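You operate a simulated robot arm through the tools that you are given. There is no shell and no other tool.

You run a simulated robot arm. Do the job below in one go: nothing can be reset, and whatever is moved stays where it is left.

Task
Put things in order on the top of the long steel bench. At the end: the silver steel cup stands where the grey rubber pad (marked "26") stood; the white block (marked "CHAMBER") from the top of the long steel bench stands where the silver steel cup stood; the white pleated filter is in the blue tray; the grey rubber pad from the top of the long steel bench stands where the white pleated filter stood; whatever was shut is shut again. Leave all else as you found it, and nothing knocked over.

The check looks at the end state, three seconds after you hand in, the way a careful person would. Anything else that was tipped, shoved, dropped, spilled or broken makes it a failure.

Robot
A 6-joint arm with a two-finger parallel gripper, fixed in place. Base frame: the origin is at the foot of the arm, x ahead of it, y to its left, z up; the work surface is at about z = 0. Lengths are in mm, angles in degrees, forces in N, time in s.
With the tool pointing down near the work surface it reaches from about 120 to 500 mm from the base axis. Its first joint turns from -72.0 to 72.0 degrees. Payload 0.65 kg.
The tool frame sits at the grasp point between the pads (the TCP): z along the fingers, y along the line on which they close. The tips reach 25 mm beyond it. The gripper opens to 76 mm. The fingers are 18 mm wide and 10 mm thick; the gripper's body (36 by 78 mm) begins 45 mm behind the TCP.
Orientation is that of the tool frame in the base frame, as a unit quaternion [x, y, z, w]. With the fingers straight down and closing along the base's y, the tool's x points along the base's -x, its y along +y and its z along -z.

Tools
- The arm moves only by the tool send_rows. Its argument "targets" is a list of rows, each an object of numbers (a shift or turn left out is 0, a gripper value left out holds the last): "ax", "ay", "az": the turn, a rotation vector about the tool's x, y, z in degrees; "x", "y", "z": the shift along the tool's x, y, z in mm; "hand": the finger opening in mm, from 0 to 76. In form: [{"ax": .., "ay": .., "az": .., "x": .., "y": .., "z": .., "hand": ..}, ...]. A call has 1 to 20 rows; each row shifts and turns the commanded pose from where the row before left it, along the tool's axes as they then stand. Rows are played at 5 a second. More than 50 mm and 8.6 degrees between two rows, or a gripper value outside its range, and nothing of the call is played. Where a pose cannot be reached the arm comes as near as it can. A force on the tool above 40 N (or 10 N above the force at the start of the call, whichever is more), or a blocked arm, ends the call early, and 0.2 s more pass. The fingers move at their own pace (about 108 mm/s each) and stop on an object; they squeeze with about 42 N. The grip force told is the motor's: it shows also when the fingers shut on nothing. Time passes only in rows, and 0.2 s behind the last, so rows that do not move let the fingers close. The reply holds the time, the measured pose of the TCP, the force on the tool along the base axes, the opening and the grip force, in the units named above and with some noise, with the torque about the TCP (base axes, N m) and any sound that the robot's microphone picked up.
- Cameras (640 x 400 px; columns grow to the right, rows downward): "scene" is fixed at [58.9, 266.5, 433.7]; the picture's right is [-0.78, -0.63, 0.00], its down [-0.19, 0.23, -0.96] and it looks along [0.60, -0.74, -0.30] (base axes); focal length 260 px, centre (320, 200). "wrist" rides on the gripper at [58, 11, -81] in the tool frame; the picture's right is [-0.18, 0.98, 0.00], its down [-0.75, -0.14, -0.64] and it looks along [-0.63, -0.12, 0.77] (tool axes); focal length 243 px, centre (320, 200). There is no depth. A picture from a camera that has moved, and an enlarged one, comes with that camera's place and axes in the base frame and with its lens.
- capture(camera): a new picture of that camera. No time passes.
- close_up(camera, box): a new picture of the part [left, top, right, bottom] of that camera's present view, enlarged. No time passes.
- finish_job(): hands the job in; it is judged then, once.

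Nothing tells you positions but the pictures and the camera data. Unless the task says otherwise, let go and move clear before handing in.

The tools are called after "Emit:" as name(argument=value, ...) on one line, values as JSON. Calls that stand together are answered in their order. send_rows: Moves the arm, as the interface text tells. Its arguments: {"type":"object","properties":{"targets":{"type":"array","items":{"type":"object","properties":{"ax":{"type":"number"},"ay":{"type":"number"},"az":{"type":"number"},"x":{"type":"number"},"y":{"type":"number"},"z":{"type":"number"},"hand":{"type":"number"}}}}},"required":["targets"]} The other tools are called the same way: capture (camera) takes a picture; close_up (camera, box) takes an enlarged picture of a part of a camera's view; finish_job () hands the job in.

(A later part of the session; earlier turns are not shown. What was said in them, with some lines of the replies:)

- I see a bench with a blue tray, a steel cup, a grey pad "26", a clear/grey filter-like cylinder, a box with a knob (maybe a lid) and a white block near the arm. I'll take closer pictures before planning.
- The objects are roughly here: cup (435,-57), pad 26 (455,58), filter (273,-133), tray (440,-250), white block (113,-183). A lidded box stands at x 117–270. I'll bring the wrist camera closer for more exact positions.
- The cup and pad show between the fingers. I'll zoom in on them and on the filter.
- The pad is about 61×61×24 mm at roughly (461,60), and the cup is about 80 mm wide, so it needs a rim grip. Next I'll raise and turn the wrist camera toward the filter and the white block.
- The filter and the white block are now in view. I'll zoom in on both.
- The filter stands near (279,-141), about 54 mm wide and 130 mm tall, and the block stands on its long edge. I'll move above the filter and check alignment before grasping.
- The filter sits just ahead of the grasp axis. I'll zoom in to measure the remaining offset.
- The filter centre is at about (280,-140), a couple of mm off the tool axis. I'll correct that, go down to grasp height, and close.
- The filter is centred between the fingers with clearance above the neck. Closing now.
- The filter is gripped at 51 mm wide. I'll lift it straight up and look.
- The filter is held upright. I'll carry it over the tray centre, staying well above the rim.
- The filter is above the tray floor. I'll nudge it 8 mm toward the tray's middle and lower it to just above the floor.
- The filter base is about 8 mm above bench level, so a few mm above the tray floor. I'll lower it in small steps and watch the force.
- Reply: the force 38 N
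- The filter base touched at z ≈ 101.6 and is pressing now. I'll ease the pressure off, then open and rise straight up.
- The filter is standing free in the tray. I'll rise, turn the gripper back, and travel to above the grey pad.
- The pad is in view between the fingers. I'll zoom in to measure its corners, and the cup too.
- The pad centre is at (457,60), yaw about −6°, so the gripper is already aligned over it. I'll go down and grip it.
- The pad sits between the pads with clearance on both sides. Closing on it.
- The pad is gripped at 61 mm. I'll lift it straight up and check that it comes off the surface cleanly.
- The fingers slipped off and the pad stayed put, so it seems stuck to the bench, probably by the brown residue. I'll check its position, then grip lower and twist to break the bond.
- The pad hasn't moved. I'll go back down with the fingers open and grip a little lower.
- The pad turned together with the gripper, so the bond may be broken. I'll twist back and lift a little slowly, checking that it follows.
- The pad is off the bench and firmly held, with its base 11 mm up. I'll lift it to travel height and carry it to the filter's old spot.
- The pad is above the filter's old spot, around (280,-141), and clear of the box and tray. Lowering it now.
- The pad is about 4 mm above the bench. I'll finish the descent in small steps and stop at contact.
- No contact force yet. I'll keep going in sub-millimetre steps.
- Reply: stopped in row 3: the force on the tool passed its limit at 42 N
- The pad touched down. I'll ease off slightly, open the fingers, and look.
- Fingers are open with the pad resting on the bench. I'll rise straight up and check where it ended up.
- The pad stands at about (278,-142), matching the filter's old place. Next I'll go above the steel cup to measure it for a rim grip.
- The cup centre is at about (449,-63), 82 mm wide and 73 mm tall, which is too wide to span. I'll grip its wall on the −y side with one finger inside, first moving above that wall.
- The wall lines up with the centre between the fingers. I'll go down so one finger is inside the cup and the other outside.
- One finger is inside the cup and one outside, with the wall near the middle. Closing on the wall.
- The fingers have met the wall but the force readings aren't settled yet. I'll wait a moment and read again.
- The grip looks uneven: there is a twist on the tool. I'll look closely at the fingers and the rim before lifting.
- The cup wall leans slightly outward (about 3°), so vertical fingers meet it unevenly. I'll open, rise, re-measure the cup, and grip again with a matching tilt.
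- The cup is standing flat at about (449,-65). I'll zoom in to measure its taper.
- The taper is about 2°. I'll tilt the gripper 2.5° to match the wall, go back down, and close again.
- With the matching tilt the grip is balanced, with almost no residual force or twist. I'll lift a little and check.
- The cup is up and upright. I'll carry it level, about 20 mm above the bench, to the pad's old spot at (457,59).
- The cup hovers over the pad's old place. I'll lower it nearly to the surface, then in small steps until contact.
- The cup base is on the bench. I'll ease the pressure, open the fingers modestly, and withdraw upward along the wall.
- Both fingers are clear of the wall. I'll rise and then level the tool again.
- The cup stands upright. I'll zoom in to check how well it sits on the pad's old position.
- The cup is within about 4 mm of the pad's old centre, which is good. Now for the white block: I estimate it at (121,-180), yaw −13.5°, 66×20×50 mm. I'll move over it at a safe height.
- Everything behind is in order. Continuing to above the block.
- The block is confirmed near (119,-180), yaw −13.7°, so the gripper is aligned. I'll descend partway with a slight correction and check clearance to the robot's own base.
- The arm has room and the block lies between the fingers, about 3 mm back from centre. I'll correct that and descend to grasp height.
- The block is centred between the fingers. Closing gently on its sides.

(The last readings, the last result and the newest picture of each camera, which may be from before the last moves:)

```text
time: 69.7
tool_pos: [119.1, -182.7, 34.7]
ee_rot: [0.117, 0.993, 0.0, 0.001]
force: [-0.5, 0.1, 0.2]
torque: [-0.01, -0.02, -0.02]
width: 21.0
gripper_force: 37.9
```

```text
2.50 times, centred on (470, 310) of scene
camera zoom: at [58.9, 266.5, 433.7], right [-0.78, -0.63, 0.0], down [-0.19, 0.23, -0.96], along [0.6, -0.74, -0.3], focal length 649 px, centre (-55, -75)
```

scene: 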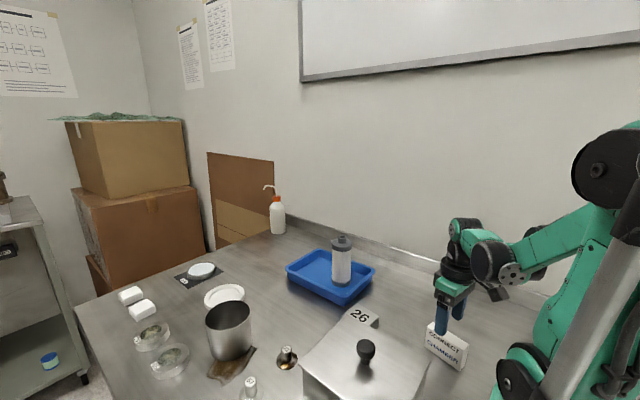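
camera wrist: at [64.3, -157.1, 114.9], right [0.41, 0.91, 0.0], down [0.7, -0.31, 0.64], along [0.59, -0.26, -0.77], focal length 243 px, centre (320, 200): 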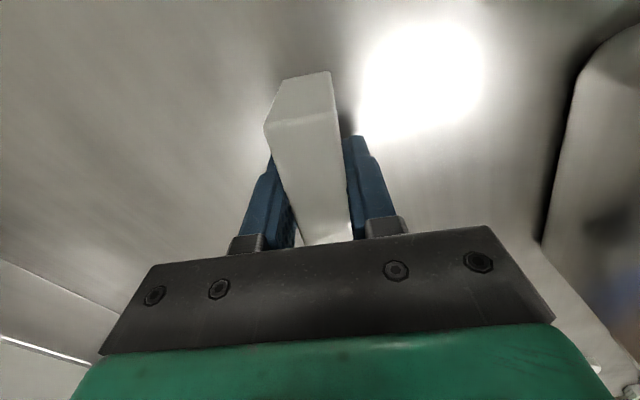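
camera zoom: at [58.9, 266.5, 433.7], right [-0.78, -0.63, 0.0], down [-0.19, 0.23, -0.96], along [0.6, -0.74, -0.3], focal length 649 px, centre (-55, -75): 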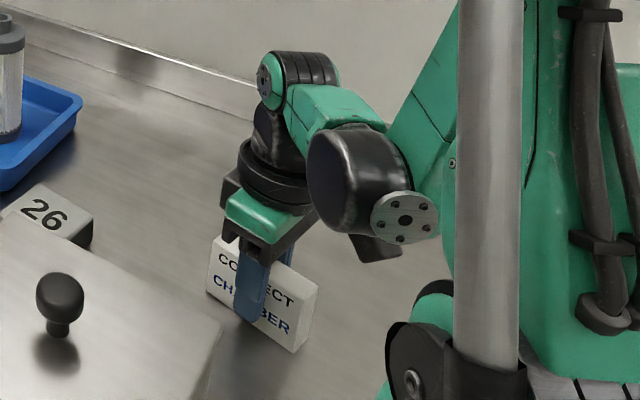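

The block is gripped at 21 mm. I'll lift it a little and verify it comes along.

Emit:
send_rows(targets=[{"z": -2}, {"z": -4}, {"z": -8}, {"z": -12}, {"z": 0}])

Emit:
close_up(camera="scene", box=[400, 230, 540, 390])

Emit:
capture(camera="wrist")

```text
time: 70.9
tool_pos: [117.8, -182.3, 62.0]
ee_rot: [0.118, 0.993, 0.0, 0.0]
force: [-0.2, 0.1, 0.2]
torque: [0.01, -0.05, -0.01]
width: 20.8
gripper_force: 38.2
```

```text
2.50 times, centred on (470, 310) of scene
camera zoom: at [58.9, 266.5, 433.7], right [-0.78, -0.63, 0.0], down [-0.19, 0.23, -0.96], along [0.6, -0.74, -0.3], focal length 649 px, centre (-55, -75)
```

zoom: 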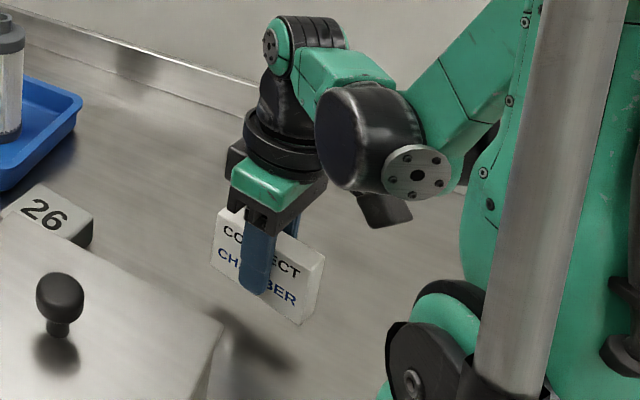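

```text
taken
camera wrist: at [63.9, -157.1, 141.1], right [0.41, 0.91, 0.0], down [0.7, -0.31, 0.64], along [0.59, -0.26, -0.77], focal length 243 px, centre (320, 200)
```

wrist: 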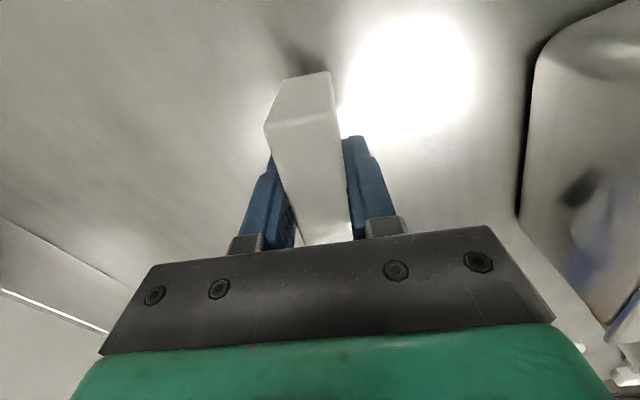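

The block is up and steady. I'll raise it to travel height and carry it toward the cup's old place at (449.5,-63).

Emit:
send_rows(targets=[{"z": -25}, {"z": -30}, {"z": -35}, {"z": -35}, {"z": 0}])

Emit:
send_rows(targets=[{"x": -29.5, "y": 19.3}, {"x": -29.5, "y": 19.3}, {"x": -29.5, "y": 19.3}, {"x": -29.5, "y": 19.3}, {"x": -29.5, "y": 19.3}, {"x": -29.5, "y": 19.3}, {"x": -29.5, "y": 19.3}, {"x": -29.5, "y": 19.3}, {"x": -29.5, "y": 19.3}, {"x": -29.4, "y": 19.5}, {"x": 0}])

Emit:
capture(camera="wrist")

Emit:
capture(camera="scene")

```text
time: 72.1
tool_pos: [117.5, -183.2, 185.0]
ee_rot: [0.118, 0.993, 0.0, 0.001]
force: [-0.6, 0.0, -1.0]
torque: [-0.03, 0.02, 0.01]
width: 20.9
gripper_force: 38.3
```

```text
time: 74.5
tool_pos: [452.0, -63.0, 185.5]
ee_rot: [0.118, 0.993, -0.001, 0.001]
force: [0.7, 0.8, 0.3]
torque: [0.03, -0.04, -0.01]
width: 20.6
gripper_force: 38.1
```

```text
taken
camera wrist: at [398.0, -38.1, 266.1], right [0.41, 0.91, 0.0], down [0.7, -0.31, 0.64], along [0.59, -0.26, -0.77], focal length 243 px, centre (320, 200)
```

wrist: 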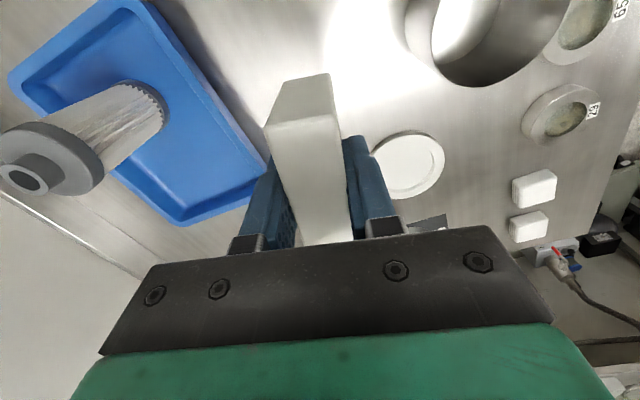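

```text
taken
```

scene: 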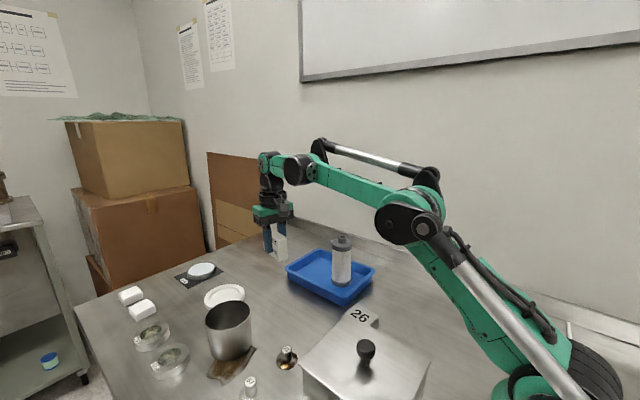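

The block is above the cup's old place and clear of its neighbours. Lowering to just above the bench.

Emit:
send_rows(targets=[{"z": 30}, {"z": 30}, {"z": 30}, {"z": 30}, {"z": 20}, {"z": 6}, {"z": 0}])

Emit:
close_up(camera="scene", box=[190, 240, 340, 370])

Emit:
capture(camera="wrist")

```text
time: 76.1
tool_pos: [450.6, -62.6, 40.5]
ee_rot: [0.118, 0.993, 0.001, 0.001]
force: [-0.1, 0.0, -0.2]
torque: [-0.03, 0.01, 0.02]
width: 20.9
gripper_force: 37.8
```

```text
3.08 times, centred on (265, 305) of scene
camera zoom: at [58.9, 266.5, 433.7], right [-0.78, -0.63, 0.0], down [-0.19, 0.23, -0.96], along [0.6, -0.74, -0.3], focal length 799 px, centre (489, -123)
```

zoom: 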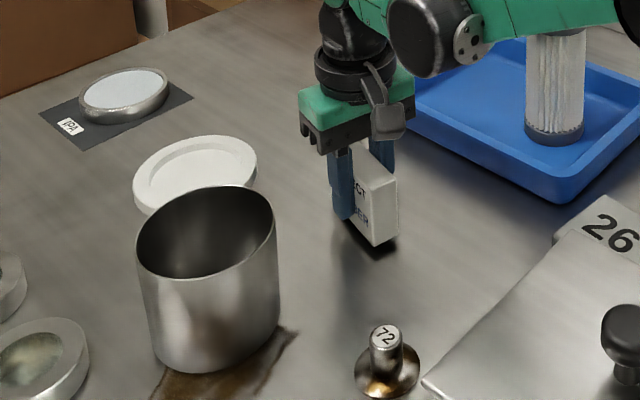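

```text
taken
camera wrist: at [396.1, -37.8, 120.8], right [0.41, 0.91, 0.0], down [0.7, -0.31, 0.64], along [0.59, -0.26, -0.77], focal length 243 px, centre (320, 200)
```

wrist: 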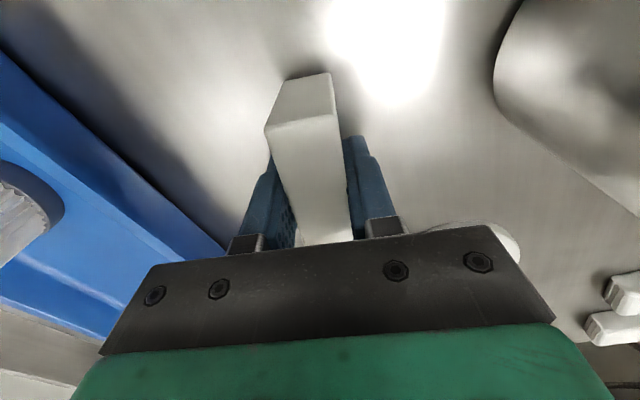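

The block's base is about 5 mm above the bench. I'll take small downward steps until it touches.

Emit:
send_rows(targets=[{"z": 1.5}, {"z": 1.5}, {"z": 1}, {"z": 0}, {"z": 0}])

Emit:
send_rows(targets=[{"z": 0.7}, {"z": 0}, {"z": 0}])

Emit:
send_rows(targets=[{"z": 0.6}, {"z": 0}, {"z": 0}])

```text
time: 77.3
tool_pos: [450.9, -63.1, 37.5]
ee_rot: [0.118, 0.993, 0.0, 0.001]
force: [0.0, 0.0, 0.0]
torque: [0.02, -0.01, 0.02]
width: 20.8
gripper_force: 37.6
```

```text
time: 78.1
tool_pos: [451.5, -62.6, 37.6]
ee_rot: [0.117, 0.993, 0.001, 0.001]
force: [0.0, -0.3, -0.6]
torque: [0.02, -0.03, 0.01]
width: 20.7
gripper_force: 38.1
```

```text
time: 78.9
tool_pos: [451.1, -64.0, 36.3]
ee_rot: [0.118, 0.993, 0.0, 0.001]
force: [0.2, 0.2, -0.3]
torque: [-0.02, 0.02, 0.0]
width: 21.1
gripper_force: 37.6
```

Emit:
send_rows(targets=[{"z": 0.6}, {"z": 0}, {"z": 0}])

Emit:
send_rows(targets=[{"z": 0.6}, {"z": 0}, {"z": 0}])

```text
time: 79.7
tool_pos: [451.7, -63.5, 34.8]
ee_rot: [0.118, 0.993, -0.001, 0.0]
force: [1.2, -0.3, -0.9]
torque: [0.0, 0.02, 0.01]
width: 20.9
gripper_force: 38.1
```

```text
time: 80.5
tool_pos: [450.1, -62.6, 34.6]
ee_rot: [0.118, 0.993, 0.0, 0.001]
force: [1.9, 1.3, 16.9]
torque: [0.02, -0.14, 0.0]
width: 20.9
gripper_force: 37.9
```

The block has touched down. I'll relieve the pressure, open the fingers slowly, and look before retreating.

Emit:
send_rows(targets=[{"z": -0.4}, {"z": 0}])

Emit:
send_rows(targets=[{"hand": 26}, {"hand": 36}, {"hand": 46}, {"hand": 46}])

Emit:
capture(camera="wrist")

Emit:
close_up(camera="scene", box=[190, 240, 340, 370])

```text
time: 81.1
tool_pos: [451.2, -63.1, 35.0]
ee_rot: [0.118, 0.993, 0.0, 0.0]
force: [0.0, 3.0, 4.6]
torque: [0.02, -0.09, 0.02]
width: 20.8
gripper_force: 38.1
```

```text
time: 82.1
tool_pos: [451.8, -62.6, 35.5]
ee_rot: [0.117, 0.993, -0.001, 0.001]
force: [0.1, 0.0, 0.3]
torque: [0.02, 0.02, 0.02]
width: 46.1
gripper_force: 0.1
```

```text
taken
camera wrist: at [396.4, -38.1, 114.8], right [0.41, 0.91, 0.0], down [0.7, -0.31, 0.64], along [0.59, -0.26, -0.77], focal length 243 px, centre (320, 200)
```

wrist: 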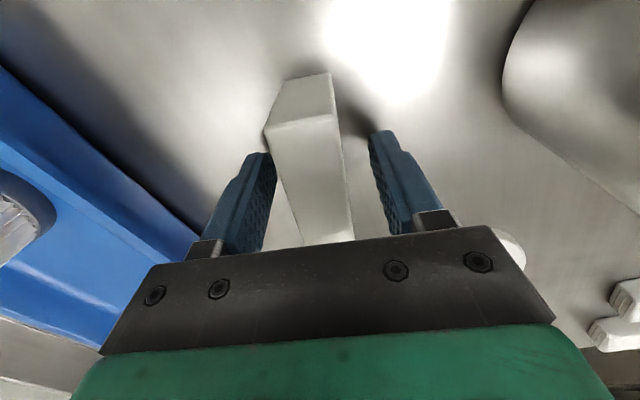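

```text
3.08 times, centred on (265, 305) of scene
camera zoom: at [58.9, 266.5, 433.7], right [-0.78, -0.63, 0.0], down [-0.19, 0.23, -0.96], along [0.6, -0.74, -0.3], focal length 799 px, centre (489, -123)
```

zoom: 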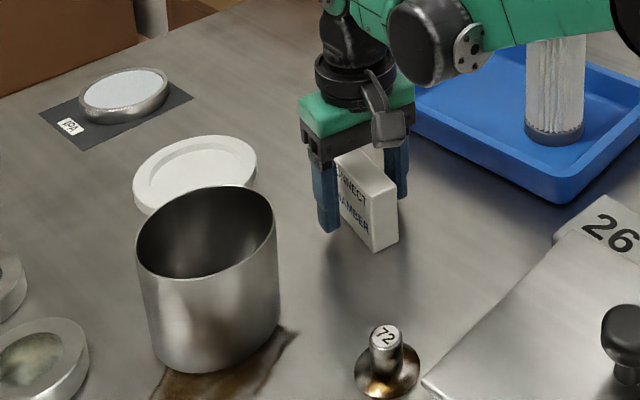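

The block stands free. I'll rise well clear and inspect the whole scene.

Emit:
send_rows(targets=[{"z": -10}, {"z": -20}, {"z": -30}, {"z": -35}, {"z": -40}, {"z": -40}, {"z": 0}])

Emit:
capture(camera="wrist")

Emit:
capture(camera="scene")

```text
time: 83.7
tool_pos: [451.7, -62.6, 210.8]
ee_rot: [0.118, 0.993, 0.0, 0.001]
force: [0.1, -1.1, 0.0]
torque: [-0.02, 0.03, 0.0]
width: 45.8
gripper_force: 0.0
```

```text
taken
camera wrist: at [397.7, -37.8, 290.5], right [0.41, 0.91, 0.0], down [0.7, -0.31, 0.64], along [0.59, -0.26, -0.77], focal length 243 px, centre (320, 200)
```

wrist: 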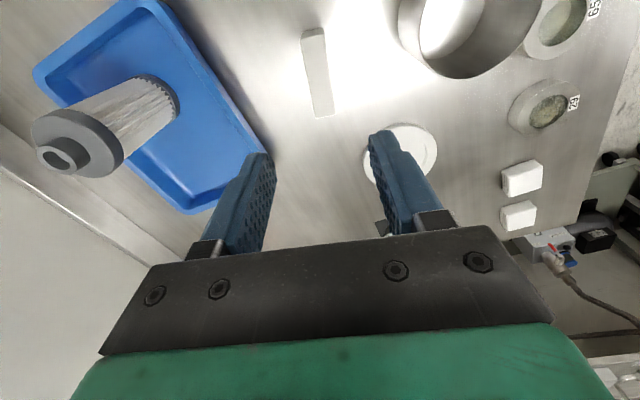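

```text
taken
```

scene: 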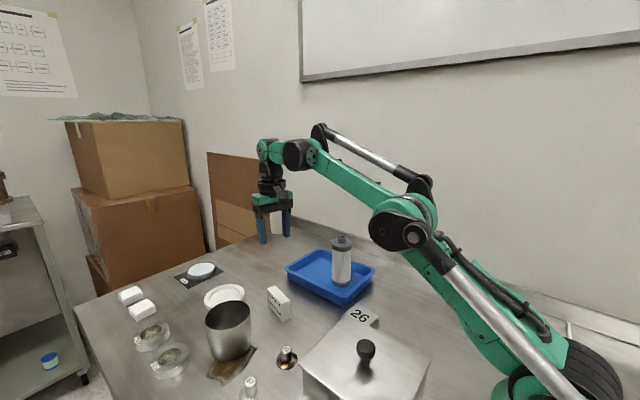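

All four moves appear done, with nothing tipped. I'll withdraw the arm toward its starting pose and do a final check.

Emit:
send_rows(targets=[{"z": -30}, {"z": -30}, {"x": 34, "y": 1, "z": -15}, {"x": 35, "y": 1, "z": -15}, {"x": 35, "y": 1, "z": -15}, {"x": 35, "y": 1, "z": -15}, {"x": 35, "y": 1.5}, {"az": -6.75}, {"az": -6.75}, {"x": 0}])

Emit:
capture(camera="wrist")

Emit:
close_up(camera="scene", box=[70, 220, 390, 400])

Emit:
close_up(camera="scene", box=[260, 220, 460, 400])

```text
time: 85.9
tool_pos: [275.1, -15.8, 294.4]
ee_rot: [-0.001, 1.0, 0.0, 0.001]
force: [0.4, -0.4, 0.0]
torque: [0.01, -0.01, -0.01]
width: 45.9
gripper_force: 0.1
out of reach, approached as far as the arm can: row 1, 2
```

```text
taken
camera wrist: at [216.2, -4.9, 374.9], right [0.18, 0.98, 0.0], down [0.75, -0.14, 0.64], along [0.63, -0.12, -0.77], focal length 243 px, centre (320, 200)
```

wrist: 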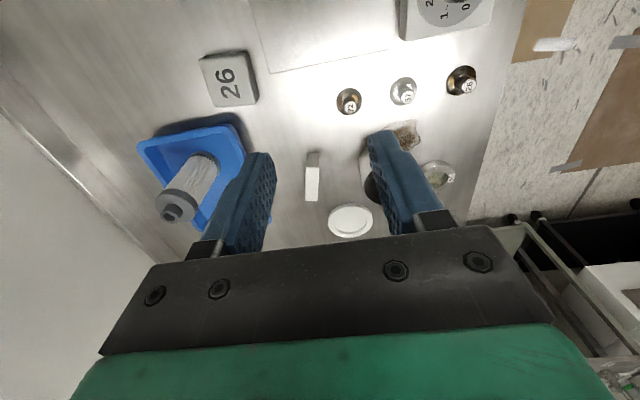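

```text
2.00 times, centred on (230, 310) of scene
camera zoom: at [58.9, 266.5, 433.7], right [-0.78, -0.63, 0.0], down [-0.19, 0.23, -0.96], along [0.6, -0.74, -0.3], focal length 519 px, centre (500, -20)
```

zoom: 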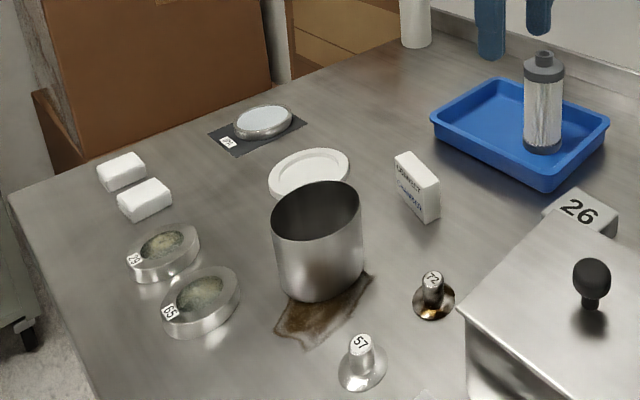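

```text
2.22 times, centred on (360, 310) of scene
camera zoom: at [58.9, 266.5, 433.7], right [-0.78, -0.63, 0.0], down [-0.19, 0.23, -0.96], along [0.6, -0.74, -0.3], focal length 577 px, centre (231, -44)
```

zoom: 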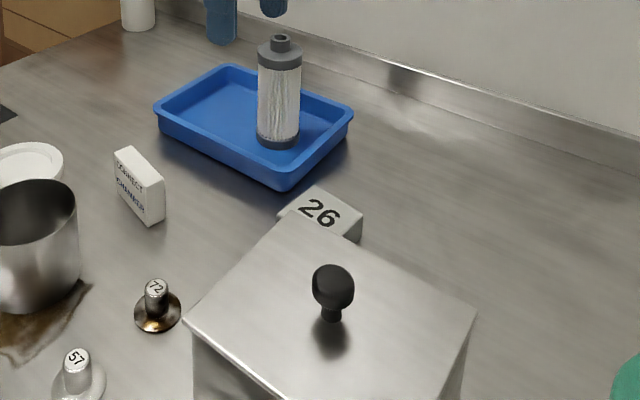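

The filter stands in the tray, the pad is where the filter was, the cup is where the pad was, and the block is where the cup was. The box was never opened, and nothing else was moved or tipped. I'm handing in.

Emit:
finish_job()

```text
The job is handed in.
```

All four items are in their new places, and the job is handed in. In the final pictures everything stood upright and nothing else had moved.

- **White pleated filter:** it stands in the blue tray, clear of the sides.
- **Grey rubber pad "26":** it is where the filter stood, within about 2 mm. The residue under it had stuck it to the bench, so my first lift slipped off. I freed it with a small twist, and the brown stain is still on the bench where it was.
- **Silver steel cup:** it is where the pad stood, about 4 mm off by my measurement. I carried it by its wall because it is too wide for the gripper. The first grip sat unevenly, so I let go and gripped again before lifting.
- **White "CHAMBER" block:** it stands upright where the cup stood, within about 2 mm.

The lidded steel box was never opened, so it is still shut. The arm is back near its starting position with the gripper empty.
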